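You operate a simulated robot arm through the tools that you are given. There is no shell and no other tool. Be economical: measure what you need, move in short steps, check, and stop when the job is done.

Carry out the task below with a simulated two-armed robot. There is one attempt and no reset: what you move stays moved.

## Task
Load the rolls tray from the green crate into the magazine, then feed the lowest tray out.
Fine: the crate is by the pink film; purple slider back; the fed tray (buns) goes in the grey box, two stay in the magazine.

The check looks at the end state, three seconds after you hand in, the way a careful person would. Anything else that was tipped, shoved, dropped, spilled or broken makes it a failure.

## Robot
Two 7-joint arms with two-finger parallel grippers on one trunk, on a base that drives. Base frame: it is fixed to the floor where the robot stands at the start and does not move with it; the origin is under the middle of the robot, x ahead of it, y to its left, z up. Readings come in mm, degrees, newtons and seconds.
The left shoulder is at the start at [62, 164, 1343], the right one opposite. With the tool pointing down near the work surface each hand reaches from about 100 to 780 mm from the robot's upright axis, wherever it stands, measured 20 degrees to its own side. Places, roughly: inside of the grey box [2100, -300, 900]; purple tray slider [1700, -300, 900]. Payload 3.43 kg a hand.
The tool frame of a hand sits at the grasp point between the pads (the TCP): z along the fingers, y along the line on which they close. The tips reach 34 mm beyond it. The gripper opens to 128 mm. The fingers are 24 mm wide and 12 mm thick; the gripper's body (48 by 130 mm) begins 96 mm behind the TCP.
Orientation is that of the tool frame in the base frame, as a unit quaternion [x, y, z, w]. With the fingers straight down and closing along the base's y, the tool's x points along the base's -x, its y along +y and its z along -z.

## Interface
- The arms move only by the tool nudge_tool. It takes "left_deltas", "right_deltas" or both (then of equal length, played together; a hand with none holds still); each is a list of rows, each a list of 6 numbers: the shift along the base's x, y, z in units of 250 mm (1.0 is 250 mm), then the turn, a rotation vector about the base's x, y, z in units of 45 degrees (1.0 is 45 degrees). In form: [[tx, ty, tz, wx, wy, wz], ...]. A call has 1 to 10 rows; each row is the pose to reach, as a shift and turn from the pose commanded when the call began. "left_fingers" and "right_fingers" are, for a hand that has rows, the opening in per cent of the stroke, from 0 (shut) to 100 (fully open), set as the call begins (left out, the last holds). A call with a number of a shift or a turn outside -1 to 1 is refused whole. Each row takes 0.2 s and may step no farther than 50 mm and 8.6 degrees from the row before; otherwise, or with a gripper value out of range, the whole call is refused. A pose out of reach is approached as far as the arm can. The call stops where the force on the tool passes 40 N (or 10 N more than at its start, if that is more) or the arm is blocked; 0.2 s more then pass. The fingers move at their own pace (about 153 mm/s each) and stop on an object; they squeeze with about 39 N. The grip force told is the motor's: it shows also when the fingers shut on nothing. Time passes only in rows, and 0.2 s behind the last, so rows that repeat a pose let the fingers close. The reply holds the time, the measured pose of the TCP, the force on the tool along the base axes, the opening and the grip force, in the units named above and with some noise, with the torque about the TCP (base axes, N m) and any sound that the robot's microphone picked up.
- Cameras (640 x 400 px; columns grow to the right, rows downward): "scene" is now at [112.3, 3.9, 1543.6]; the picture's right is [0.06, -1.00, 0.00], its down [-0.82, -0.05, -0.57] and it looks along [0.57, 0.03, -0.82] (base axes); focal length 286 px, centre (320, 200). "left" rides on the left gripper at [76, 11, -160] in its tool frame; the picture's right is [-0.15, 0.99, 0.00], its down [-0.88, -0.13, -0.46] and it looks along [-0.45, -0.07, 0.89] (tool axes); focal length 234 px, centre (320, 200). "right" rides on the right gripper at [76, -11, -160] in its tool frame; the picture's right is [0.15, 0.99, 0.00], its down [-0.88, 0.13, -0.46] and it looks along [-0.45, 0.07, 0.89] (tool axes); focal length 234 px, centre (320, 200). There is no depth. A picture from a camera that has moved, and an enlarged one, comes with that camera's place and axes in the base frame and with its lens.
- capture(camera): a new picture of that camera. No time passes.
- raise_lower(by): slides the trunk up (or, below 0, down) by that many mm; the arms and the scene camera ride with it, the base frame stays. It gives what a move gives, with no picture.
- steer(legs): drives the robot by 1 to 6 legs, each [ahead, left, turn to the left] in mm, mm and degrees, along the robot's own axes; the way and the turn of a leg run together, so that a leg with both is an arc; at most 1500 mm and 180 degrees a leg. The arms and the cameras ride along, it lands a little off, and it stops where it bumps. It gives what a move gives.
- turn_head(pan, tilt): turns the head with the scene camera to pan (to the left, within 86 degrees either way) and tilt (down, from -29 to 69), counted from straight ahead of the robot. It gives what a move gives.
- enlarge(camera, box): a new picture of the part [left, top, right, bottom] of that camera's present view, enlarged. No time passes.
- hand_in(): hands the job in; it is judged then, once.

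Work in short steps. Places have to be worked out from the pictures, the camera data and where the tool is seen: move nearer, look again, correct. Check each grasp and each placing, and mend what went wrong. You have 120 turns and 108 pictures in all, those below and enlarged ones among them. Open the grippers and draw the arms clear of the work before you hand the job in, unless the task says otherwise; then end with one line.

The tools are called after "Request:" by a JSON object that holds its "method" and its "body". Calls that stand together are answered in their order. nudge_tool: Moves the arms, as the interface text tells. Its arguments: {"type":"object","properties":{"left_deltas":{"type":"array"},"left_fingers":{"type":"number"},"right_deltas":{"type":"array"},"right_fingers":{"type":"number"}},"required":[]} The other tools are called the same way: raise_lower (by) slides the trunk up or down; steer (legs) drives the base; turn_head (pan, tilt) turns the head that bears the scene camera; capture (camera) takes a picture; enlarge (camera, box) takes an enlarged picture of a part of a camera's view; hand_in () hands the job in.

At the start:

```text
t: 0.0
left_tool_pos: [567.7, 223.9, 994.7]
left_orientation: [0.0, 1.0, 0.0, 0.004]
left_force: [0.1, -0.1, -0.3]
left_moment: [0.02, 0.0, 0.03]
left_gripper_width: 127.8
left_grip_force: 0.0
right_tool_pos: [320.3, -155.4, 947.9]
right_orientation: [0.0, 1.0, 0.0, 0.003]
right_force: [0.0, -0.2, -0.2]
right_moment: [0.01, 0.03, -0.02]
right_gripper_width: 127.9
right_grip_force: 0.0
trunk travel left (down, up): [-823.0, 117.0]
robot x, y, heading: [-0.4, 4.6, 0.1]
head pan, tilt: [3.4, 55.5]
```

scene: 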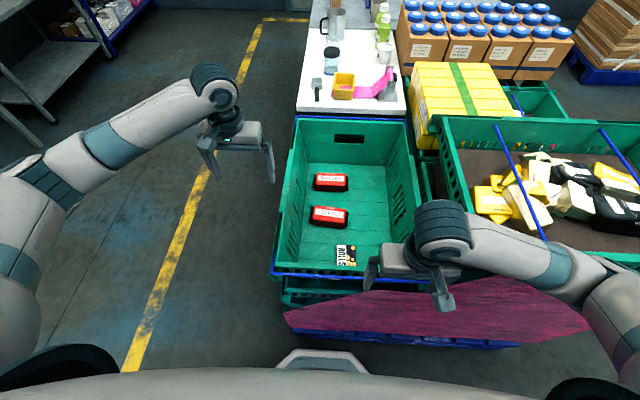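
right: 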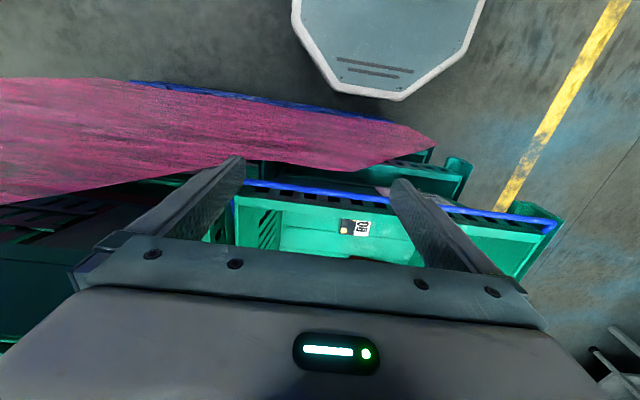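
left: 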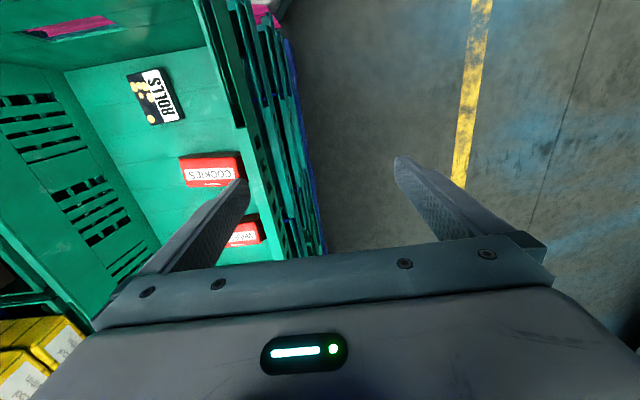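

The crate with the rolls pack is right ahead; I look ahead and enlarge the view to find the magazine and slider.

Request:
{"method": "enlarge", "body": {"camera": "scene", "box": [270, 0, 430, 110]}}

Request:
{"method": "enlarge", "body": {"camera": "scene", "box": [270, 110, 450, 280]}}

Request:
{"method": "turn_head", "body": {"pan": -5, "tilt": 25}}

Request:
{"method": "capture", "body": {"camera": "scene"}}

```text
3.64 times, centred on (350, 55) of scene
camera zoom: at [112.3, 3.9, 1543.6], right [0.06, -1.0, 0.0], down [-0.82, -0.05, -0.57], along [0.57, 0.03, -0.82], focal length 1039 px, centre (211, 727)
```

zoom: 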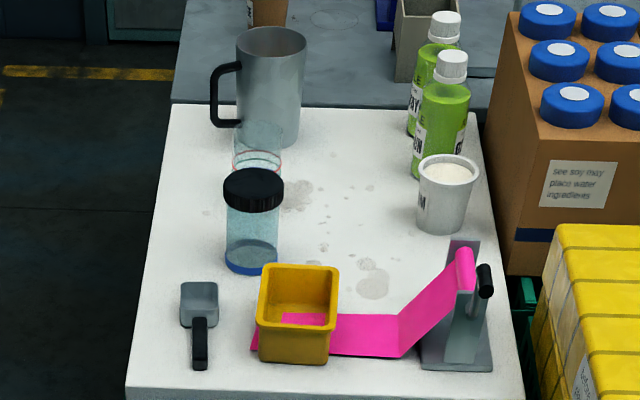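

```text
2.35 times, centred on (360, 195) of scene
camera zoom: at [112.3, 3.9, 1543.6], right [0.06, -1.0, 0.0], down [-0.82, -0.05, -0.57], along [0.57, 0.03, -0.82], focal length 672 px, centre (226, 212)
```

zoom: 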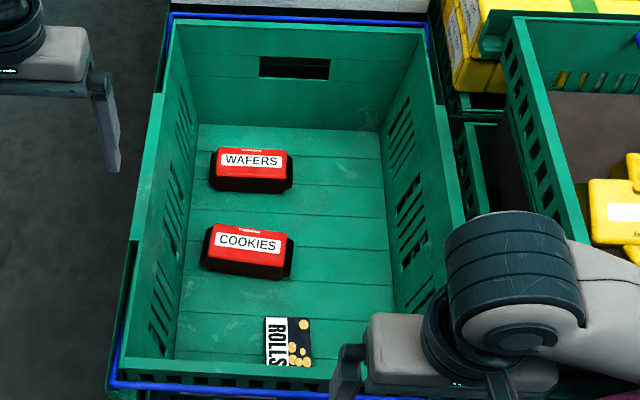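

```text
t: 1.0
left_tool_pos: [569.4, 223.5, 994.8]
left_orientation: [0.001, 1.0, 0.0, 0.003]
left_force: [0.9, 0.1, -0.7]
left_moment: [0.03, -0.02, -0.04]
left_gripper_width: 128.0
left_grip_force: 0.2
right_tool_pos: [319.9, -154.6, 947.3]
right_orientation: [0.001, 1.0, -0.001, 0.002]
right_force: [0.0, -1.2, 0.9]
right_moment: [0.0, -0.01, 0.0]
right_gripper_width: 127.7
right_grip_force: 0.1
trunk travel left (down, up): [-823.0, 117.0]
robot x, y, heading: [-2.4, -0.0, -0.0]
head pan, tilt: [-5.0, 25.0]
```

```text
102 pictures are left
camera scene: at [133.4, -7.5, 1588.2], right [-0.09, -1.0, 0.0], down [-0.42, 0.04, -0.91], along [0.9, -0.08, -0.42], focal length 286 px, centre (320, 200)
```

scene: 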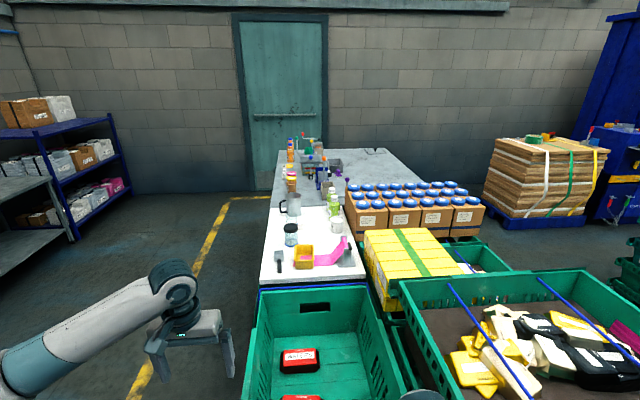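

The magazine seems to be on the grey bench at about (320,165). Enlarge there.

Request:
{"method": "enlarge", "body": {"camera": "scene", "box": [250, 125, 390, 215]}}

Request:
{"method": "enlarge", "body": {"camera": "left", "box": [60, 40, 260, 200]}}

Request:
{"method": "enlarge", "body": {"camera": "scene", "box": [440, 260, 640, 400]}}

```text
4.44 times, centred on (320, 170) of scene
camera zoom: at [133.4, -7.5, 1588.2], right [-0.09, -1.0, 0.0], down [-0.42, 0.04, -0.91], along [0.9, -0.08, -0.42], focal length 1270 px, centre (320, 333)
```

zoom: 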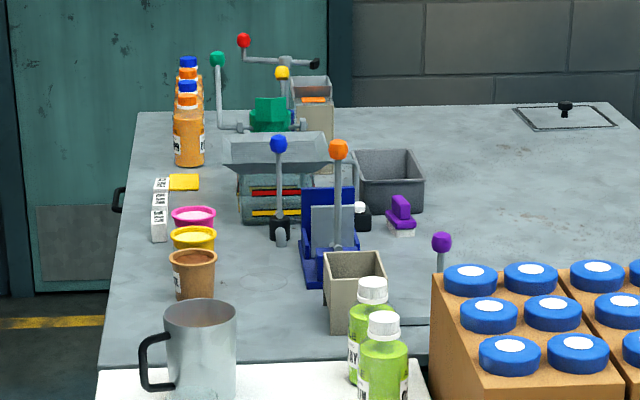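

```text
2.50 times, centred on (160, 120) of left
camera zoom: at [492.3, 234.9, 1154.4], right [0.15, 0.99, 0.0], down [0.88, -0.13, 0.46], along [0.46, -0.07, -0.89], focal length 585 px, centre (720, 400)
```

zoom: 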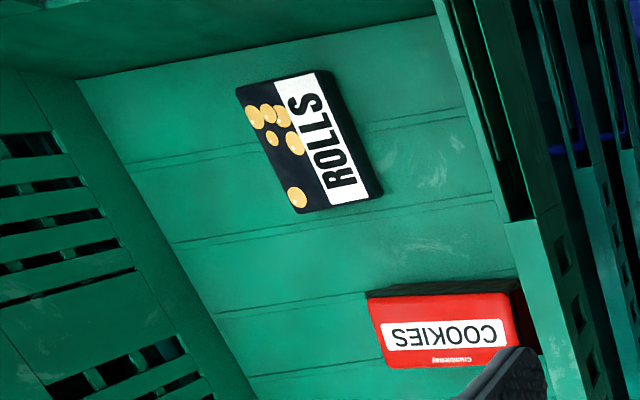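

```text
2.86 times, centred on (540, 330) of scene
camera zoom: at [133.4, -7.5, 1588.2], right [-0.09, -1.0, 0.0], down [-0.42, 0.04, -0.91], along [0.9, -0.08, -0.42], focal length 816 px, centre (-309, -171)
```

zoom: 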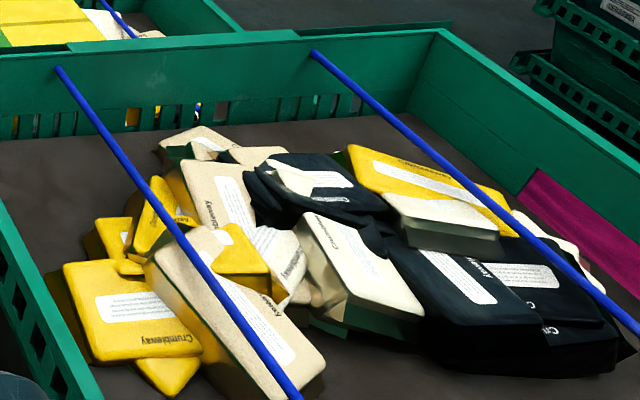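

I'll drive up the left aisle to inspect the magazine before choosing a grasp; stay well left of the bench, then turn to face it.

Request:
{"method": "steer", "body": {"legs": [[-120, 0, 0], [0, 950, 0], [1200, 0, 0], [750, 0, 0], [0, 0, -90]]}}

Request:
{"method": "turn_head", "body": {"pan": 0, "tilt": 30}}

Request:
{"method": "capture", "body": {"camera": "scene"}}

```text
t: 20.1
left_tool_pos: [2105.1, 297.1, 991.7]
left_orientation: [0.715, 0.699, -0.001, 0.001]
left_force: [0.0, -0.3, -0.3]
left_moment: [0.0, 0.0, -0.01]
left_gripper_width: 127.9
left_grip_force: 0.0
right_tool_pos: [1732.8, 553.9, 945.9]
right_orientation: [0.716, 0.698, 0.001, 0.001]
right_force: [-0.8, 0.8, -0.7]
right_moment: [-0.01, -0.02, -0.01]
right_gripper_width: 128.2
right_grip_force: 0.1
trunk travel left (down, up): [-823.0, 117.0]
robot x, y, heading: [1895.6, 873.0, -91.1]
head pan, tilt: [-5.0, 25.0]
```

```text
t: 20.8
left_tool_pos: [2104.9, 296.7, 991.6]
left_orientation: [0.715, 0.699, -0.001, 0.0]
left_force: [0.5, 0.8, -0.3]
left_moment: [-0.04, -0.01, 0.0]
left_gripper_width: 128.0
left_grip_force: 0.1
right_tool_pos: [1732.2, 553.4, 946.8]
right_orientation: [0.716, 0.698, 0.0, 0.0]
right_force: [0.2, 0.4, 1.0]
right_moment: [-0.01, -0.01, 0.01]
right_gripper_width: 128.0
right_grip_force: 0.0
trunk travel left (down, up): [-823.0, 117.0]
robot x, y, heading: [1894.2, 875.4, -91.5]
head pan, tilt: [0.0, 30.0]
```

```text
98 pictures are left
camera scene: at [1892.0, 734.0, 1579.5], right [-1.0, 0.02, 0.0], down [0.01, 0.5, -0.87], along [-0.02, -0.87, -0.5], focal length 286 px, centre (320, 200)
```

scene: 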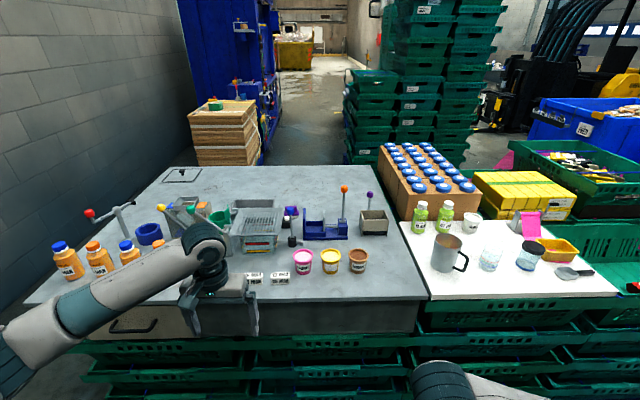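

Enlarging the magazine region.

Request:
{"method": "enlarge", "body": {"camera": "scene", "box": [220, 175, 400, 285]}}

Request:
{"method": "enlarge", "body": {"camera": "left", "box": [0, 0, 640, 400]}}

```text
3.56 times, centred on (310, 230) of scene
camera zoom: at [1892.0, 734.0, 1579.5], right [-1.0, 0.02, 0.0], down [0.01, 0.5, -0.87], along [-0.02, -0.87, -0.5], focal length 1016 px, centre (356, 93)
```

zoom: 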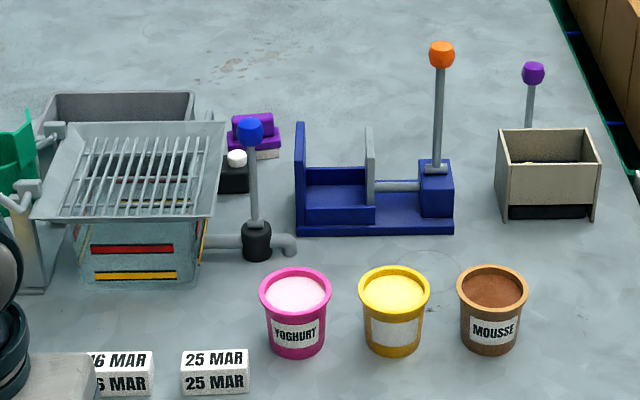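

```text
1.00 times, centred on (320, 200) of left (not enlarged: the box is as wide or as high as the picture)
camera zoom: at [2118.4, 372.0, 1151.7], right [0.99, -0.17, 0.0], down [-0.15, -0.88, 0.46], along [-0.08, -0.45, -0.89], focal length 234 px, centre (320, 200)
```

zoom: 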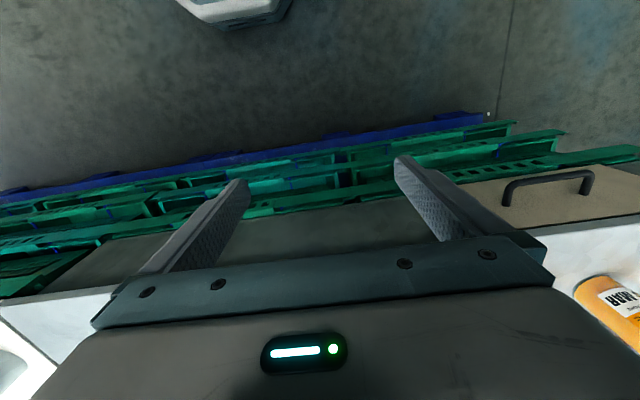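

The beige open-top box with a slot at its base and the purple knob behind it is the magazine. I raise the trunk and go nearer to look into it.

Request:
{"method": "raise_lower", "body": {"by": 115}}

Request:
{"method": "steer", "body": {"legs": [[0, -280, 1.5], [170, 0, 0]]}}

Request:
{"method": "turn_head", "body": {"pan": 0, "tilt": 50}}

Request:
{"method": "capture", "body": {"camera": "scene"}}

```text
t: 22.3
left_tool_pos: [2104.4, 295.6, 1107.2]
left_orientation: [0.716, 0.698, -0.001, -0.001]
left_force: [0.0, -0.2, -0.2]
left_moment: [0.0, 0.03, 0.02]
left_gripper_width: 127.9
left_grip_force: 0.0
right_tool_pos: [1732.6, 553.7, 1061.0]
right_orientation: [0.715, 0.699, 0.0, 0.0]
right_force: [-0.4, -0.4, 0.2]
right_moment: [0.02, 0.01, -0.01]
right_gripper_width: 127.8
right_grip_force: 0.0
trunk travel left (down, up): [-938.0, 2.0]
robot x, y, heading: [1896.0, 872.9, -91.2]
head pan, tilt: [0.0, 30.0]
```

```text
t: 25.3
left_tool_pos: [1829.2, 134.1, 1108.5]
left_orientation: [0.708, 0.707, -0.001, 0.001]
left_force: [-1.0, 1.0, 0.2]
left_moment: [-0.01, 0.02, 0.03]
left_gripper_width: 128.0
left_grip_force: 0.0
right_tool_pos: [1449.8, 383.0, 1062.4]
right_orientation: [0.708, 0.707, 0.0, 0.0]
right_force: [0.4, -0.1, -0.6]
right_moment: [-0.05, 0.02, 0.02]
right_gripper_width: 128.2
right_grip_force: 0.0
trunk travel left (down, up): [-938.0, 2.0]
robot x, y, heading: [1606.3, 701.2, -89.9]
head pan, tilt: [0.0, 30.0]
```

```text
t: 26.2
left_tool_pos: [1827.4, 129.4, 1104.9]
left_orientation: [0.708, 0.706, 0.001, -0.001]
left_force: [0.3, 0.3, -0.1]
left_moment: [0.01, 0.0, -0.04]
left_gripper_width: 128.1
left_grip_force: 0.0
right_tool_pos: [1449.9, 378.8, 1060.4]
right_orientation: [0.708, 0.706, 0.001, -0.001]
right_force: [1.0, -0.3, -0.2]
right_moment: [0.03, 0.02, 0.01]
right_gripper_width: 127.9
right_grip_force: 0.0
trunk travel left (down, up): [-938.0, 2.0]
robot x, y, heading: [1606.2, 708.2, -90.0]
head pan, tilt: [0.0, 50.0]
```

```text
95 pictures are left
camera scene: at [1605.6, 575.7, 1664.8], right [-1.0, 0.0, 0.0], down [0.0, 0.77, -0.64], along [0.0, -0.64, -0.77], focal length 286 px, centre (320, 200)
```

scene: 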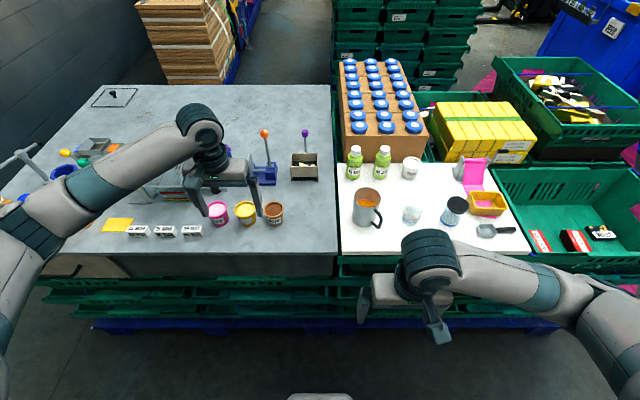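

Request:
{"method": "enlarge", "body": {"camera": "scene", "box": [240, 120, 340, 200]}}

Request:
{"method": "enlarge", "body": {"camera": "scene", "box": [520, 215, 640, 280]}}

```text
5.00 times, centred on (290, 160) of scene
camera zoom: at [1605.6, 575.7, 1664.8], right [-1.0, 0.0, 0.0], down [0.0, 0.77, -0.64], along [0.0, -0.64, -0.77], focal length 1429 px, centre (470, 400)
```

zoom: 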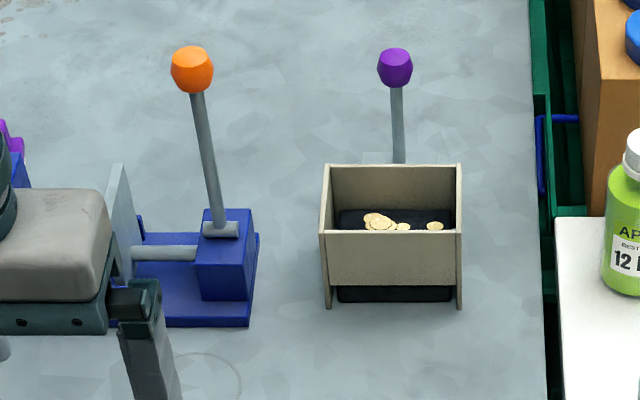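

```text
5.33 times, centred on (580, 248) of scene
camera zoom: at [1605.6, 575.7, 1664.8], right [-1.0, 0.0, 0.0], down [0.0, 0.77, -0.64], along [0.0, -0.64, -0.77], focal length 1524 px, centre (-1067, -53)
```

zoom: 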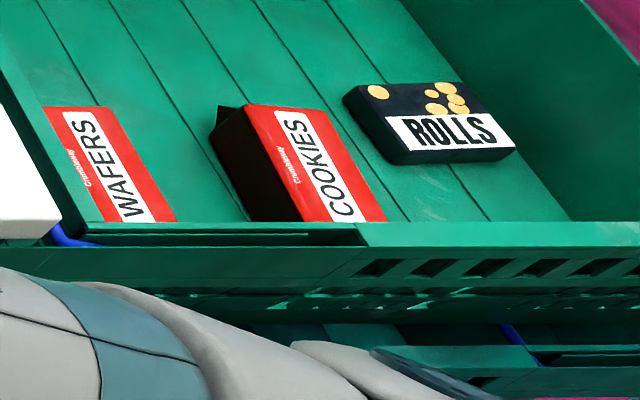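

Magazine at about x≈1655, y≈-200, front slot toward the aisle; the rolls tray already lies in the same orientation as the stacked ones. I'll pick it with the left hand from the aisle side without turning: back off a little and drive sideways to the crate.

Request:
{"method": "steer", "body": {"legs": [[-80, 0, 0], [0, -1300, 0], [200, 0, 0]]}}

Request:
{"method": "capture", "body": {"camera": "scene"}}

Request:
{"method": "capture", "body": {"camera": "left"}}

```text
t: 34.6
left_tool_pos: [532.7, 4.6, 1108.6]
left_orientation: [0.706, 0.709, -0.001, 0.001]
left_force: [-0.1, 0.2, 0.2]
left_moment: [-0.04, -0.02, 0.01]
left_gripper_width: 127.9
left_grip_force: 0.1
right_tool_pos: [153.2, 250.6, 1062.3]
right_orientation: [0.706, 0.709, -0.001, 0.001]
right_force: [-0.8, -0.1, -0.4]
right_moment: [-0.07, -0.02, 0.01]
right_gripper_width: 128.2
right_grip_force: 0.1
trunk travel left (down, up): [-938.0, 2.0]
robot x, y, heading: [308.6, 572.1, -89.7]
head pan, tilt: [0.0, 50.0]
```

```text
92 pictures are left
camera scene: at [307.1, 450.1, 1665.3], right [-1.0, -0.01, 0.0], down [0.0, 0.76, -0.64], along [0.0, -0.64, -0.76], focal length 286 px, centre (320, 200)
```

scene: 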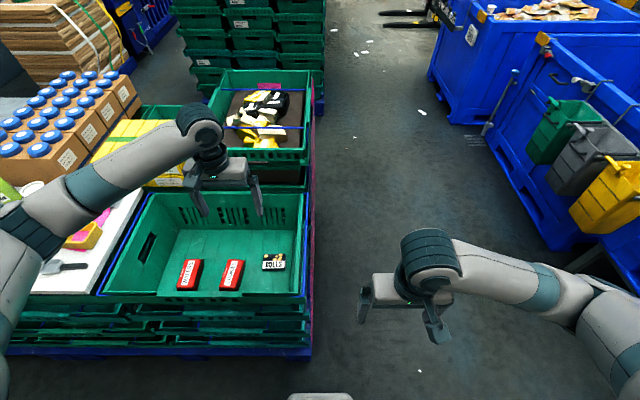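

```text
91 pictures are left
camera left: at [543.8, 80.5, 1267.8], right [0.99, -0.14, 0.0], down [-0.13, -0.88, 0.46], along [-0.06, -0.45, -0.89], focal length 234 px, centre (320, 200)
```

left: 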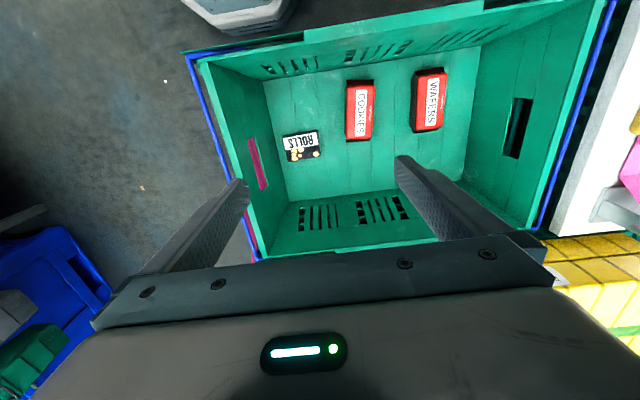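

The tray is at about (482,-51), top z≈715, long side along x. Rotate the left wrist 90° so it closes along y, moving over the tray (first half).

Request:
{"method": "nudge_tool", "body": {"left_deltas": [[-0.03, -0.04, 0, 0, 0, 0.167], [-0.07, -0.07, 0, 0, 0, 0.333], [-0.1, -0.1, 0, 0, 0, 0.5], [-0.13, -0.14, 0, 0, 0, 0.667], [-0.17, -0.18, 0, 0, 0, 0.833], [-0.2, -0.22, 0, 0, 0, 1.0]]}}

Request:
{"method": "nudge_tool", "body": {"left_deltas": [[0, 0, 0, 0, 0, 0.167], [0, 0, 0, 0, 0, 0.333], [0, 0, 0, 0, 0, 0.5], [0, 0, 0, 0, 0, 0.667], [0, 0, 0, 0, 0, 0.833], [0, 0, 0, 0, 0, 1.0]]}}

Request:
{"method": "capture", "body": {"camera": "left"}}

Request:
{"method": "capture", "body": {"camera": "scene"}}

```text
t: 36.0
left_tool_pos: [481.5, -53.6, 1107.2]
left_orientation: [0.38, 0.925, 0.001, -0.001]
left_force: [-0.2, -0.5, 0.2]
left_moment: [0.0, -0.03, -0.03]
left_gripper_width: 128.0
left_grip_force: 0.0
right_tool_pos: [153.6, 248.3, 1060.3]
right_orientation: [0.705, 0.709, 0.0, -0.001]
right_force: [-0.1, 0.2, 1.0]
right_moment: [0.0, 0.02, -0.02]
right_gripper_width: 127.7
right_grip_force: 0.0
trunk travel left (down, up): [-938.0, 2.0]
robot x, y, heading: [305.5, 573.7, -89.9]
head pan, tilt: [0.0, 50.0]
```

```text
t: 37.4
left_tool_pos: [481.9, -53.0, 1106.4]
left_orientation: [-0.004, 1.0, 0.0, 0.001]
left_force: [0.1, 0.2, 0.1]
left_moment: [0.02, -0.03, 0.03]
left_gripper_width: 128.1
left_grip_force: 0.2
right_tool_pos: [152.9, 248.0, 1061.4]
right_orientation: [0.705, 0.709, 0.001, 0.0]
right_force: [0.1, 0.0, 0.8]
right_moment: [0.03, -0.02, 0.02]
right_gripper_width: 128.1
right_grip_force: 0.1
trunk travel left (down, up): [-938.0, 2.0]
robot x, y, heading: [307.9, 575.7, -89.6]
head pan, tilt: [0.0, 50.0]
```

```text
90 pictures are left
camera left: at [406.4, -42.0, 1266.4], right [0.14, 0.99, 0.0], down [0.88, -0.12, 0.46], along [0.45, -0.06, -0.89], focal length 234 px, centre (320, 200)
```

left: 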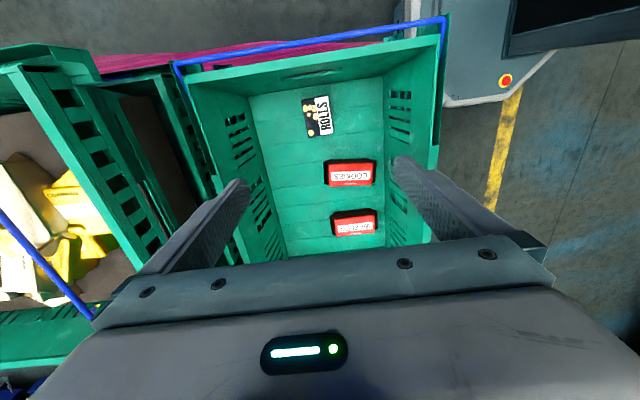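

```text
89 pictures are left
camera scene: at [307.2, 447.0, 1664.9], right [-1.0, -0.01, 0.0], down [0.0, 0.77, -0.64], along [0.0, -0.64, -0.77], focal length 286 px, centre (320, 200)
```

scene: 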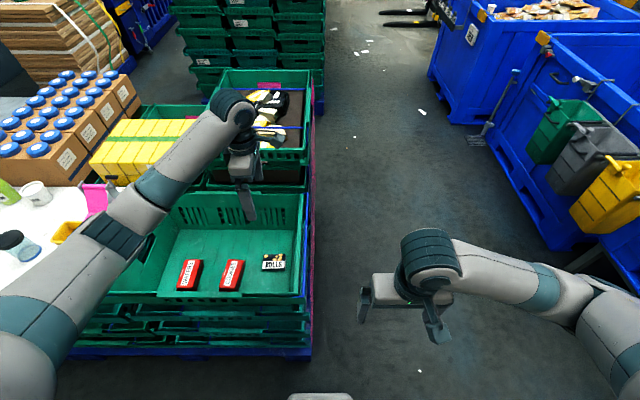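

Position confirmed (~480,-53). Lower the hand in steps to above the tray.

Request:
{"method": "nudge_tool", "body": {"left_deltas": [[0, 0, -0.2, 0, 0, 0], [0, 0, -0.4, 0, 0, 0], [0, 0, -0.6, 0, 0, 0], [0, 0, -0.8, 0, 0, 0], [0, 0, -1.0, 0, 0, 0]]}}

Request:
{"method": "capture", "body": {"camera": "left"}}

Request:
{"method": "capture", "body": {"camera": "scene"}}

```text
t: 38.6
left_tool_pos: [477.3, -53.6, 854.9]
left_orientation: [-0.001, 1.0, 0.0, 0.0]
left_force: [-0.2, 0.0, -0.1]
left_moment: [0.02, -0.02, -0.02]
left_gripper_width: 128.4
left_grip_force: 0.1
right_tool_pos: [151.5, 247.9, 1060.5]
right_orientation: [0.705, 0.709, 0.001, 0.0]
right_force: [0.1, -0.1, -0.7]
right_moment: [0.04, -0.04, -0.01]
right_gripper_width: 128.2
right_grip_force: 0.1
trunk travel left (down, up): [-938.0, 2.0]
robot x, y, heading: [309.5, 574.7, -89.5]
head pan, tilt: [0.0, 50.0]
```

```text
88 pictures are left
camera left: at [401.5, -42.1, 1016.0], right [0.14, 0.99, 0.0], down [0.88, -0.13, 0.46], along [0.45, -0.06, -0.89], focal length 234 px, centre (320, 200)
```

left: 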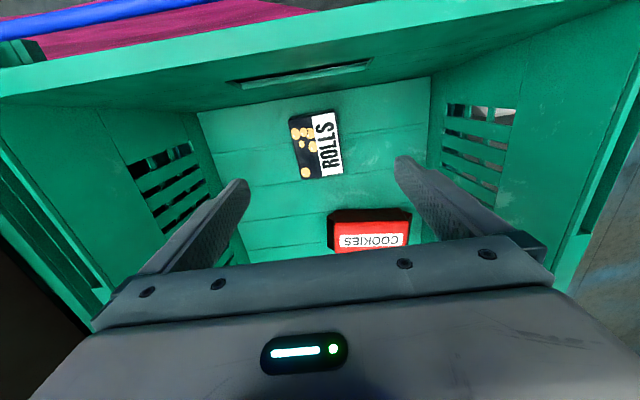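

```text
87 pictures are left
camera scene: at [306.1, 446.3, 1664.9], right [-1.0, -0.01, 0.0], down [0.0, 0.77, -0.64], along [0.0, -0.64, -0.77], focal length 286 px, centre (320, 200)
```

scene: 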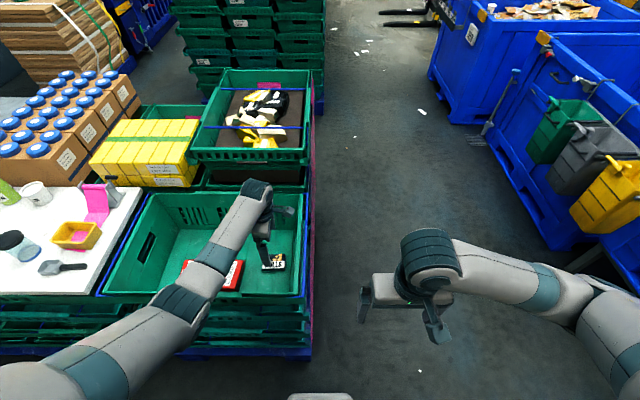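

Tray centred under the hand. Lower 95 mm, then look.

Request:
{"method": "nudge_tool", "body": {"left_deltas": [[0, 0, -0.19, 0, 0, 0], [0, 0, -0.38, 0, 0, 0]]}}

Request:
{"method": "capture", "body": {"camera": "left"}}

Request:
{"method": "enlarge", "body": {"camera": "scene", "box": [230, 220, 310, 290]}}

```text
t: 39.2
left_tool_pos: [480.6, -53.0, 758.1]
left_orientation: [-0.002, 1.0, 0.0, 0.001]
left_force: [0.1, -1.1, -0.9]
left_moment: [0.0, -0.03, 0.02]
left_gripper_width: 128.1
left_grip_force: 0.0
right_tool_pos: [151.2, 246.9, 1061.0]
right_orientation: [0.706, 0.708, 0.001, 0.0]
right_force: [-0.8, -0.6, -0.1]
right_moment: [0.01, 0.01, 0.0]
right_gripper_width: 128.1
right_grip_force: 0.1
trunk travel left (down, up): [-938.0, 2.0]
robot x, y, heading: [308.2, 576.0, -89.5]
head pan, tilt: [0.0, 50.0]
```

```text
86 pictures are left
camera left: at [404.4, -42.1, 918.7], right [0.14, 0.99, 0.0], down [0.88, -0.13, 0.46], along [0.45, -0.06, -0.89], focal length 234 px, centre (320, 200)
```

left: 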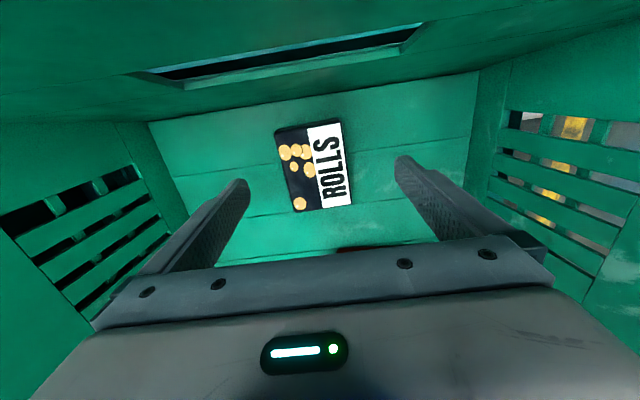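

```text
5.71 times, centred on (270, 255) of scene
camera zoom: at [305.8, 445.6, 1664.8], right [-1.0, -0.01, 0.0], down [0.0, 0.77, -0.64], along [0.0, -0.64, -0.77], focal length 1633 px, centre (606, -114)
```

zoom: 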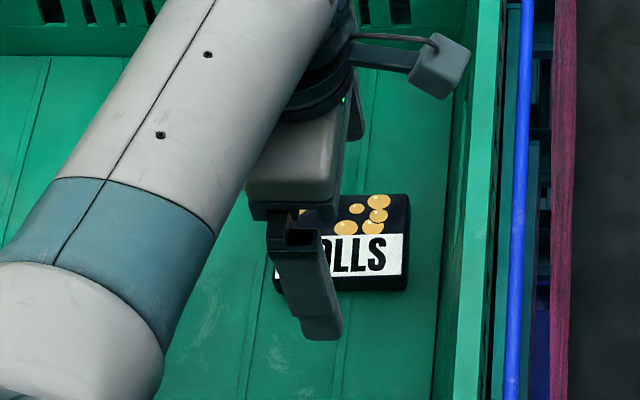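

Refined: tray top z≈693, centre (480,-57), ~14 mm thick. Lower 40 mm so that the tips take only its upper part.

Request:
{"method": "nudge_tool", "body": {"left_deltas": [[0, -0.014, -0.08, 0, 0, 0], [0, -0.014, -0.16, 0, 0, 0], [0, -0.014, -0.16, 0, 0, 0]]}}

Request:
{"method": "capture", "body": {"camera": "left"}}

Request:
{"method": "enlarge", "body": {"camera": "scene", "box": [230, 220, 310, 290]}}

```text
t: 40.0
left_tool_pos: [480.5, -58.5, 723.3]
left_orientation: [-0.001, 1.0, -0.003, 0.0]
left_force: [4.2, -1.9, 26.3]
left_moment: [1.78, -0.05, -0.33]
left_gripper_width: 127.2
left_grip_force: 0.0
right_tool_pos: [151.8, 250.4, 1061.7]
right_orientation: [0.705, 0.709, 0.0, -0.001]
right_force: [0.2, 0.4, 1.0]
right_moment: [0.03, 0.0, 0.01]
right_gripper_width: 127.8
right_grip_force: 0.0
trunk travel left (down, up): [-938.0, 2.0]
robot x, y, heading: [303.3, 572.5, -89.9]
head pan, tilt: [0.0, 50.0]
```

```text
84 pictures are left
camera left: at [405.7, -46.9, 884.2], right [0.14, 0.99, -0.01], down [0.88, -0.12, 0.46], along [0.45, -0.07, -0.89], focal length 234 px, centre (320, 200)
```

left: 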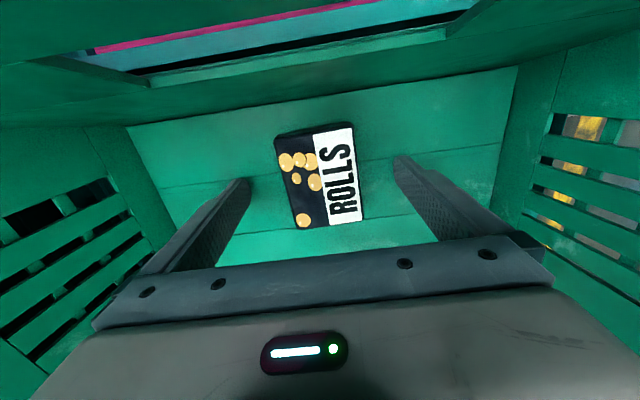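

```text
5.71 times, centred on (270, 255) of scene
camera zoom: at [307.2, 449.3, 1665.6], right [-1.0, -0.01, 0.0], down [0.0, 0.77, -0.64], along [0.0, -0.64, -0.77], focal length 1633 px, centre (606, -114)
```

zoom: 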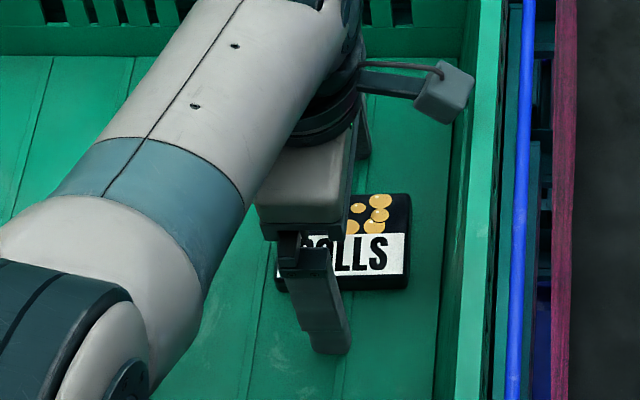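

The fingertip touched the crate floor (tips z≈689). Raise 5 mm and close on the tray.

Request:
{"method": "nudge_tool", "body": {"left_deltas": [[0, 0, 0.05, 0, 0, 0]]}}

Request:
{"method": "nudge_tool", "body": {"left_deltas": [[0, 0, 0, 0, 0, 0], [0, 0, 0, 0, 0, 0], [0, 0, 0, 0, 0, 0], [0, 0, 0, 0, 0, 0]], "left_fingers": 25}}

Request:
{"method": "capture", "body": {"camera": "left"}}

```text
t: 40.4
left_tool_pos: [482.0, -54.3, 732.9]
left_orientation: [-0.002, 1.0, 0.001, 0.0]
left_force: [0.2, 0.2, 0.3]
left_moment: [0.01, 0.01, -0.02]
left_gripper_width: 128.0
left_grip_force: 0.1
right_tool_pos: [152.2, 249.1, 1061.4]
right_orientation: [0.705, 0.709, 0.001, 0.0]
right_force: [0.2, -0.6, 0.0]
right_moment: [-0.02, -0.02, 0.01]
right_gripper_width: 127.9
right_grip_force: 0.1
trunk travel left (down, up): [-938.0, 2.0]
robot x, y, heading: [304.6, 572.5, -89.5]
head pan, tilt: [0.0, 50.0]
```

```text
t: 41.4
left_tool_pos: [481.9, -55.2, 734.0]
left_orientation: [-0.002, 1.0, 0.0, 0.0]
left_force: [-0.6, 0.4, -0.5]
left_moment: [-0.01, -0.01, 0.01]
left_gripper_width: 61.2
left_grip_force: 38.8
right_tool_pos: [152.4, 248.6, 1060.4]
right_orientation: [0.705, 0.709, 0.001, 0.0]
right_force: [-0.1, 0.5, -0.6]
right_moment: [0.01, -0.01, 0.0]
right_gripper_width: 127.9
right_grip_force: 0.1
trunk travel left (down, up): [-938.0, 2.0]
robot x, y, heading: [308.1, 572.9, -89.7]
head pan, tilt: [0.0, 50.0]
```

```text
82 pictures are left
camera left: at [405.9, -45.1, 893.7], right [0.14, 0.99, 0.0], down [0.88, -0.13, 0.46], along [0.45, -0.06, -0.89], focal length 234 px, centre (320, 200)
```

left: 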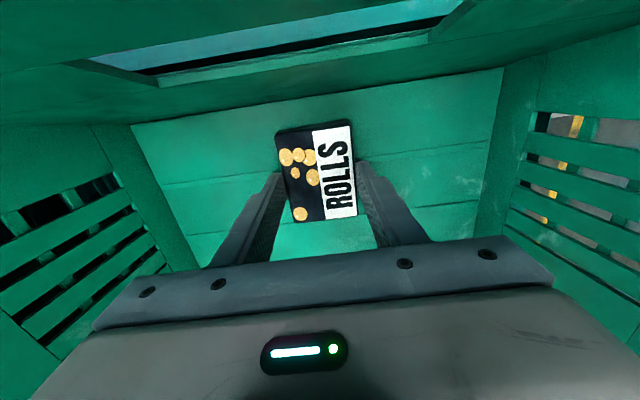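

Gripped (61 mm, 39 N). Lift straight up.

Request:
{"method": "nudge_tool", "body": {"left_deltas": [[0, 0, 0.1, 0, 0, 0], [0, 0, 0.28, 0, 0, 0], [0, 0, 0.46, 0, 0, 0], [0, 0, 0.64, 0, 0, 0], [0, 0, 0.82, 0, 0, 0], [0, 0, 1.0, 0, 0, 0]]}}

Request:
{"method": "nudge_tool", "body": {"left_deltas": [[0, 0, 0.18, 0, 0, 0], [0, 0, 0.36, 0, 0, 0], [0, 0, 0.54, 0, 0, 0], [0, 0, 0.72, 0, 0, 0]]}}

Request:
{"method": "capture", "body": {"camera": "left"}}

Request:
{"method": "capture", "body": {"camera": "scene"}}

```text
t: 42.8
left_tool_pos: [483.6, -53.3, 982.1]
left_orientation: [-0.003, 1.0, 0.002, 0.001]
left_force: [-1.0, 0.2, -0.7]
left_moment: [-0.02, -0.01, -0.02]
left_gripper_width: 61.2
left_grip_force: 38.8
right_tool_pos: [151.0, 249.4, 1060.6]
right_orientation: [0.706, 0.709, 0.0, 0.0]
right_force: [0.4, 0.4, 0.0]
right_moment: [0.03, -0.03, -0.01]
right_gripper_width: 127.8
right_grip_force: 0.0
trunk travel left (down, up): [-938.0, 2.0]
robot x, y, heading: [308.1, 575.7, -89.9]
head pan, tilt: [0.0, 50.0]
```

```text
t: 43.8
left_tool_pos: [530.2, -123.0, 1120.6]
left_orientation: [-0.015, 1.0, 0.0, 0.015]
left_force: [-0.3, 0.0, -1.2]
left_moment: [-0.04, -0.03, 0.02]
left_gripper_width: 61.2
left_grip_force: 39.3
left hand out of reach, approached as far as the arm can: row 2, 3, 4
right_tool_pos: [151.6, 247.7, 1061.6]
right_orientation: [0.705, 0.709, 0.001, 0.0]
right_force: [-0.1, 1.4, 0.0]
right_moment: [-0.01, -0.02, 0.01]
right_gripper_width: 127.9
right_grip_force: 0.0
trunk travel left (down, up): [-938.0, 2.0]
robot x, y, heading: [304.5, 577.8, -89.7]
head pan, tilt: [0.0, 50.0]
```

```text
81 pictures are left
camera left: at [450.3, -113.5, 1277.2], right [0.12, 0.99, 0.0], down [0.87, -0.1, 0.48], along [0.48, -0.05, -0.88], focal length 234 px, centre (320, 200)
```

left: 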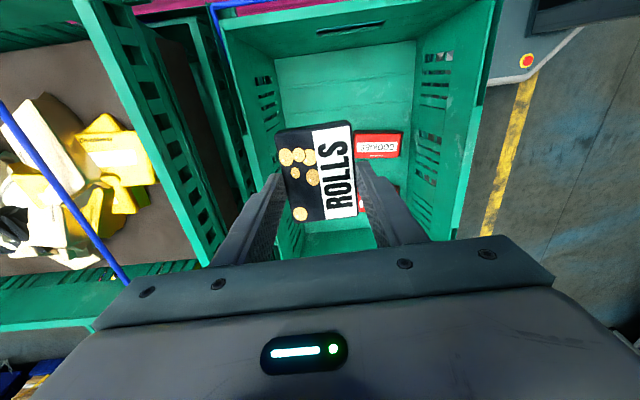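

```text
80 pictures are left
camera scene: at [305.5, 446.6, 1664.8], right [-1.0, 0.0, 0.0], down [0.0, 0.77, -0.64], along [0.0, -0.64, -0.77], focal length 286 px, centre (320, 200)
```

scene: 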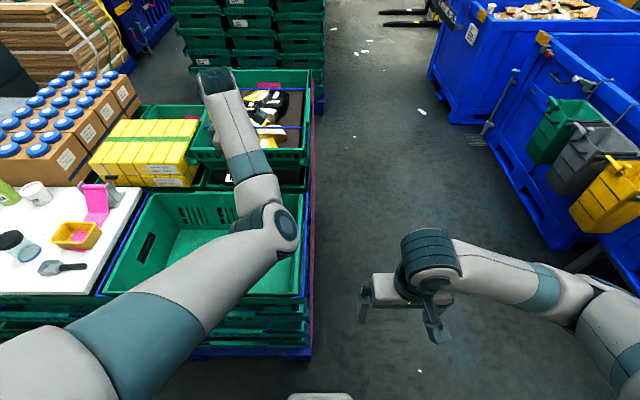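

The last rows ran out of reach and the hand drifted; the tray is still held. Bring the hand back nearer the robot.

Request:
{"method": "nudge_tool", "body": {"left_deltas": [[0, 0, -0.15, 0, 0, 0], [0, 0.1, -0.3, 0, 0, 0], [0, 0.25, -0.4, 0, 0, 0], [0, 0.43, -0.4, 0, 0, 0], [0, 0.6, -0.4, 0, 0, 0], [0, 0.7, -0.4, 0, 0, 0]]}}

Request:
{"method": "capture", "body": {"camera": "scene"}}

```text
t: 45.0
left_tool_pos: [608.0, -16.4, 1025.3]
left_orientation: [-0.043, 0.997, -0.021, 0.063]
left_force: [0.1, -0.5, -0.5]
left_moment: [0.0, 0.02, -0.01]
left_gripper_width: 60.8
left_grip_force: 38.9
left hand out of reach, approached as far as the arm can: row 5
right_tool_pos: [153.2, 248.6, 1061.3]
right_orientation: [0.705, 0.709, 0.0, -0.001]
right_force: [-0.7, -0.1, 0.2]
right_moment: [0.01, 0.04, 0.01]
right_gripper_width: 128.1
right_grip_force: 0.0
trunk travel left (down, up): [-938.0, 2.0]
robot x, y, heading: [306.8, 577.2, -89.7]
head pan, tilt: [0.0, 50.0]
stopped in row 5 (left hand): the arm was blocked; the commanded pose is now the measured one
```

```text
79 pictures are left
camera scene: at [308.2, 447.8, 1665.0], right [-1.0, -0.01, 0.0], down [0.0, 0.77, -0.64], along [0.0, -0.64, -0.77], focal length 286 px, centre (320, 200)
```

scene: 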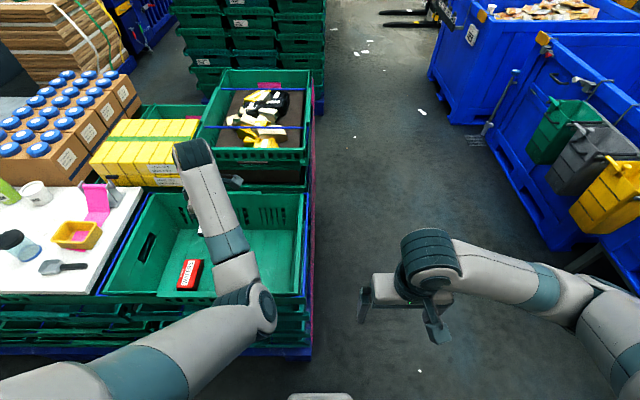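

Likely a joint limit from the wrist yaw. Turn the wrist back by 45° in place to free the arm.

Request:
{"method": "nudge_tool", "body": {"left_deltas": [[0, 0, 0, 0, 0, -0.167], [0, 0, 0, 0, 0, -0.333], [0, 0, 0, 0, 0, -0.5], [0, 0, 0, 0, 0, -0.667], [0, 0, 0, 0, 0, -0.833], [0, 0, 0, 0, 0, -1.0]]}}

Request:
{"method": "capture", "body": {"camera": "scene"}}

```text
t: 46.4
left_tool_pos: [605.3, -16.5, 1023.8]
left_orientation: [0.344, 0.937, -0.042, 0.05]
left_force: [0.5, 0.3, -0.2]
left_moment: [0.01, 0.02, 0.01]
left_gripper_width: 61.1
left_grip_force: 39.1
right_tool_pos: [150.9, 247.1, 1061.6]
right_orientation: [0.705, 0.709, 0.001, 0.0]
right_force: [-0.5, 0.3, -0.4]
right_moment: [0.0, 0.03, -0.01]
right_gripper_width: 128.1
right_grip_force: 0.1
trunk travel left (down, up): [-938.0, 2.0]
robot x, y, heading: [307.8, 575.3, -89.5]
head pan, tilt: [0.0, 50.0]
```

```text
78 pictures are left
camera scene: at [307.0, 446.7, 1664.9], right [-1.0, -0.01, 0.0], down [0.0, 0.77, -0.64], along [0.0, -0.64, -0.77], focal length 286 px, centre (320, 200)
```

scene: 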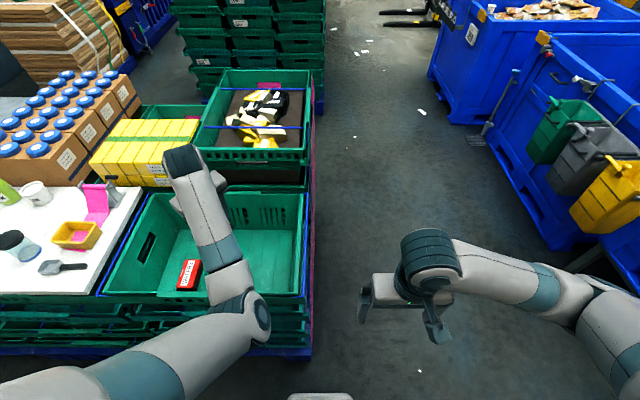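

Freed. Level the tool (tilted ~7°) and move gently toward the starting-like pose.

Request:
{"method": "nudge_tool", "body": {"left_deltas": [[-0.08, 0.03, 0, 0.072, 0.042, 0], [-0.16, 0.06, 0.02, 0.144, 0.083, 0], [-0.24, 0.1, 0.05, 0.144, 0.083, 0]]}}

Request:
{"method": "nudge_tool", "body": {"left_deltas": [[0, 0.0, 0, 0, 0, -0.167], [0, 0.05, 0, 0, 0, -0.333], [0, 0.1, 0, 0, 0, -0.5], [0, 0.15, 0, 0, 0, -0.667], [0, 0.2, 0, 0, 0, -0.833], [0, 0.25, 0, 0, 0, -1.0]]}}

Request:
{"method": "capture", "body": {"camera": "scene"}}

```text
t: 47.4
left_tool_pos: [642.5, -5.8, 1035.2]
left_orientation: [0.306, 0.95, 0.011, 0.05]
left_force: [-0.5, -0.3, -0.4]
left_moment: [0.01, 0.03, 0.02]
left_gripper_width: 60.9
left_grip_force: 38.8
left hand out of reach, approached as far as the arm can: row 2, 3
right_tool_pos: [153.0, 248.4, 1060.8]
right_orientation: [0.706, 0.708, 0.0, -0.001]
right_force: [-0.7, -0.3, -0.4]
right_moment: [-0.01, -0.01, 0.03]
right_gripper_width: 128.1
right_grip_force: 0.1
trunk travel left (down, up): [-938.0, 2.0]
robot x, y, heading: [306.2, 578.0, -89.7]
head pan, tilt: [0.0, 50.0]
stopped in row 3 (left hand): the arm was blocked; the commanded pose is now the measured one
```

```text
t: 49.0
left_tool_pos: [706.7, 52.7, 1058.8]
left_orientation: [0.624, 0.775, 0.013, 0.096]
left_force: [0.0, 0.2, -0.5]
left_moment: [0.01, -0.03, 0.01]
left_gripper_width: 61.0
left_grip_force: 39.2
right_tool_pos: [151.5, 248.3, 1061.4]
right_orientation: [0.706, 0.708, 0.001, -0.001]
right_force: [0.2, -0.1, 1.2]
right_moment: [0.03, 0.04, -0.01]
right_gripper_width: 127.9
right_grip_force: 0.0
trunk travel left (down, up): [-938.0, 2.0]
robot x, y, heading: [309.3, 575.1, -89.7]
head pan, tilt: [0.0, 50.0]
stopped in row 6 (left hand): the arm was blocked; the commanded pose is now the measured one
```

```text
77 pictures are left
camera scene: at [307.1, 446.6, 1664.9], right [-1.0, -0.01, 0.0], down [0.0, 0.77, -0.64], along [0.0, -0.64, -0.77], focal length 286 px, centre (320, 200)
```

scene: 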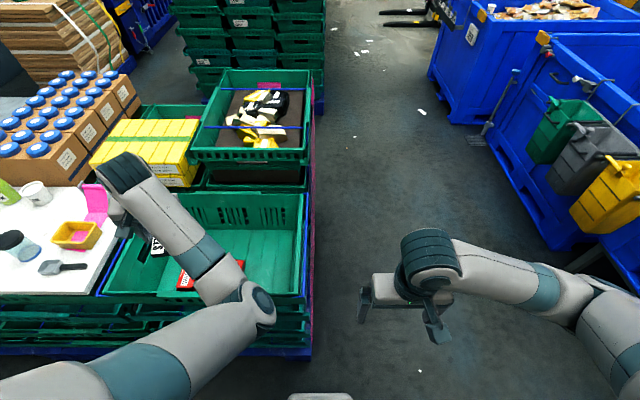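

The elbow has swung inward and is limiting. I stretch the hand outward over the crate (away from the robot), which should let the elbow swing back, while levelling.

Request:
{"method": "nudge_tool", "body": {"left_deltas": [[0, -0.15, -0.05, 0.04, 0.07, -0.1], [-0.05, -0.3, -0.1, 0.08, 0.14, -0.2], [-0.15, -0.45, -0.15, 0.127, 0.21, -0.3], [-0.25, -0.6, -0.2, 0.127, 0.21, -0.3], [-0.4, -0.7, -0.2, 0.127, 0.21, -0.3], [-0.55, -0.8, -0.2, 0.127, 0.21, -0.3]]}}

Request:
{"method": "capture", "body": {"camera": "scene"}}

```text
t: 50.4
left_tool_pos: [563.1, -144.7, 1007.9]
left_orientation: [0.714, 0.7, -0.011, 0.001]
left_force: [-0.8, -0.7, -1.4]
left_moment: [0.04, 0.0, 0.02]
left_gripper_width: 61.1
left_grip_force: 38.9
right_tool_pos: [151.5, 247.2, 1060.4]
right_orientation: [0.705, 0.709, 0.0, 0.0]
right_force: [0.3, -0.2, 0.4]
right_moment: [0.01, 0.01, 0.02]
right_gripper_width: 128.0
right_grip_force: 0.0
trunk travel left (down, up): [-938.0, 2.0]
robot x, y, heading: [305.0, 578.1, -89.7]
head pan, tilt: [0.0, 50.0]
```

```text
76 pictures are left
camera scene: at [305.4, 446.1, 1664.8], right [-1.0, -0.01, 0.0], down [0.0, 0.77, -0.64], along [0.0, -0.64, -0.77], focal length 286 px, centre (320, 200)
```

scene: 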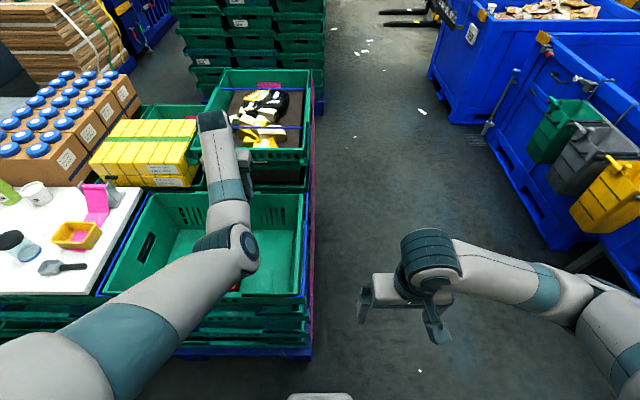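

Works. Shift further toward −x, then draw back.

Request:
{"method": "nudge_tool", "body": {"left_deltas": [[-0.15, -0.02, -0.05, 0, 0, 0], [-0.3, -0.02, -0.1, 0, 0, 0], [-0.4, -0.02, -0.15, 0, 0, 0], [-0.4, 0.1, -0.15, 0, 0, 0], [-0.4, 0.25, -0.15, 0, 0, 0], [-0.4, 0.4, -0.1, 0, 0, 0], [-0.4, 0.55, 0, 0, 0, 0]]}}

Request:
{"method": "capture", "body": {"camera": "scene"}}

```text
t: 52.1
left_tool_pos: [574.1, -22.8, 1011.8]
left_orientation: [0.686, 0.724, 0.032, 0.059]
left_force: [0.5, -0.1, -0.9]
left_moment: [0.04, -0.01, -0.01]
left_gripper_width: 61.0
left_grip_force: 39.0
right_tool_pos: [154.1, 247.9, 1061.3]
right_orientation: [0.705, 0.71, 0.0, 0.0]
right_force: [-0.1, 0.4, -0.1]
right_moment: [0.0, 0.01, -0.01]
right_gripper_width: 127.8
right_grip_force: 0.0
trunk travel left (down, up): [-938.0, 2.0]
robot x, y, heading: [307.5, 572.8, -89.7]
head pan, tilt: [0.0, 50.0]
stopped in row 7 (left hand): the arm was blocked; the commanded pose is now the measured one
```

```text
75 pictures are left
camera scene: at [308.8, 446.8, 1664.9], right [-1.0, -0.01, 0.0], down [-0.01, 0.77, -0.64], along [0.0, -0.64, -0.77], focal length 286 px, centre (320, 200)
```

scene: 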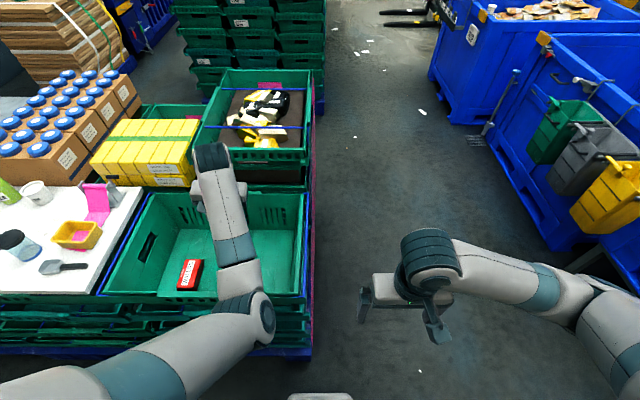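

Elbow is still in. At a stretched pose I turn the wrist the other way to push the elbow outward.

Request:
{"method": "nudge_tool", "body": {"left_deltas": [[0, -0.15, 0, 0.03, 0.05, -0.05], [-0.02, -0.3, 0, 0.06, 0.1, -0.1], [-0.04, -0.45, 0, 0.06, 0.1, -0.1], [-0.06, -0.6, -0.1, 0.06, 0.1, -0.1]]}}

Request:
{"method": "nudge_tool", "body": {"left_deltas": [[0, 0, 0, 0, 0, -0.167], [0, 0, 0, 0, 0, -0.333], [0, 0, 0, 0, 0, -0.5], [0, 0, 0, 0, 0, -0.667], [0, 0, 0, 0, 0, -0.833], [0, 0, 0, 0, 0, -1.0]]}}

Request:
{"method": "capture", "body": {"camera": "scene"}}

```text
t: 53.1
left_tool_pos: [554.1, -172.5, 985.0]
left_orientation: [0.717, 0.697, 0.018, 0.014]
left_force: [0.0, -0.2, -1.1]
left_moment: [-0.02, 0.04, -0.01]
left_gripper_width: 61.1
left_grip_force: 39.3
right_tool_pos: [152.8, 246.2, 1060.3]
right_orientation: [0.705, 0.709, 0.0, -0.001]
right_force: [-0.4, -0.6, 0.5]
right_moment: [0.0, 0.04, -0.02]
right_gripper_width: 127.9
right_grip_force: 0.0
trunk travel left (down, up): [-938.0, 2.0]
robot x, y, heading: [308.4, 578.2, -89.8]
head pan, tilt: [0.0, 50.0]
```

```text
t: 54.5
left_tool_pos: [554.5, -171.6, 987.7]
left_orientation: [0.93, 0.368, 0.012, 0.019]
left_force: [-0.3, -0.2, -0.8]
left_moment: [0.0, 0.03, 0.01]
left_gripper_width: 61.4
left_grip_force: 39.4
right_tool_pos: [154.4, 249.0, 1061.4]
right_orientation: [0.705, 0.709, 0.0, 0.0]
right_force: [-0.3, -0.2, 0.0]
right_moment: [0.01, 0.02, -0.02]
right_gripper_width: 128.2
right_grip_force: 0.0
trunk travel left (down, up): [-938.0, 2.0]
robot x, y, heading: [305.0, 574.0, -89.7]
head pan, tilt: [0.0, 50.0]
```

```text
74 pictures are left
camera scene: at [307.7, 446.9, 1664.9], right [-1.0, -0.01, 0.0], down [0.0, 0.77, -0.64], along [0.0, -0.64, -0.77], focal length 286 px, centre (320, 200)
```

scene: 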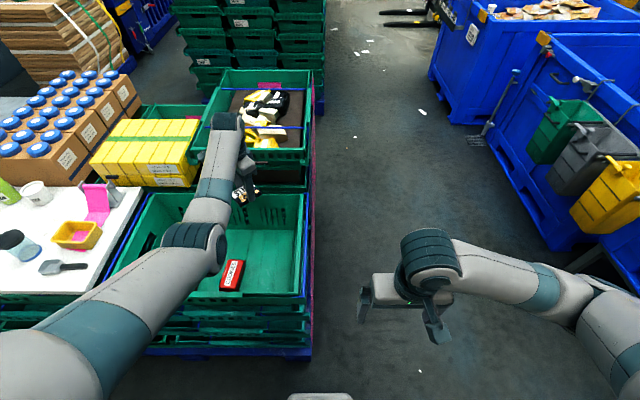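

The elbow is moving outward. Continue the turn another 45°.

Request:
{"method": "nudge_tool", "body": {"left_deltas": [[0, 0, 0, 0, 0, -0.167], [0, 0, 0, 0, 0, -0.333], [0, 0, 0, 0, 0, -0.5], [0, 0, 0, 0, 0, -0.667], [0, 0, 0, 0, 0, -0.833], [0, 0, 0, 0, 0, -1.0]]}}

Request:
{"method": "nudge_tool", "body": {"left_deltas": [[0, 0.15, 0, 0, 0, 0], [0, 0.3, 0, 0, 0, 0], [0, 0.45, 0.1, 0, 0, 0], [0, 0.6, 0.2, 0, 0, 0], [0, 0.75, 0.3, 0, 0, 0], [0, 0.9, 0.35, 0, 0, 0]]}}

Request:
{"method": "capture", "body": {"camera": "scene"}}

```text
t: 55.9
left_tool_pos: [555.1, -170.4, 987.7]
left_orientation: [1.0, -0.015, 0.003, 0.022]
left_force: [0.2, 0.2, -0.2]
left_moment: [-0.01, 0.02, -0.02]
left_gripper_width: 61.0
left_grip_force: 39.0
right_tool_pos: [152.8, 248.8, 1062.4]
right_orientation: [0.705, 0.709, 0.0, 0.0]
right_force: [0.1, 0.3, -0.2]
right_moment: [0.01, 0.01, 0.03]
right_gripper_width: 127.7
right_grip_force: 0.1
trunk travel left (down, up): [-938.0, 2.0]
robot x, y, heading: [306.0, 574.4, -89.8]
head pan, tilt: [0.0, 50.0]
```

```text
t: 57.3
left_tool_pos: [556.1, 54.2, 1074.5]
left_orientation: [1.0, -0.014, 0.003, 0.022]
left_force: [0.3, 0.7, -0.3]
left_moment: [-0.01, 0.0, 0.02]
left_gripper_width: 60.6
left_grip_force: 38.3
right_tool_pos: [152.2, 249.1, 1061.1]
right_orientation: [0.704, 0.71, 0.0, -0.001]
right_force: [0.2, 0.0, -0.4]
right_moment: [-0.04, -0.03, 0.01]
right_gripper_width: 127.9
right_grip_force: 0.1
trunk travel left (down, up): [-938.0, 2.0]
robot x, y, heading: [307.8, 575.8, -89.7]
head pan, tilt: [0.0, 50.0]
```

```text
73 pictures are left
camera scene: at [307.6, 448.5, 1665.0], right [-1.0, -0.01, 0.0], down [0.0, 0.77, -0.64], along [0.0, -0.64, -0.77], focal length 286 px, centre (320, 200)
```

scene: 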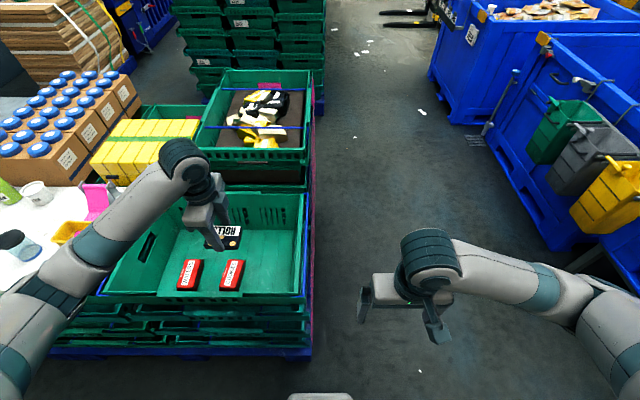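

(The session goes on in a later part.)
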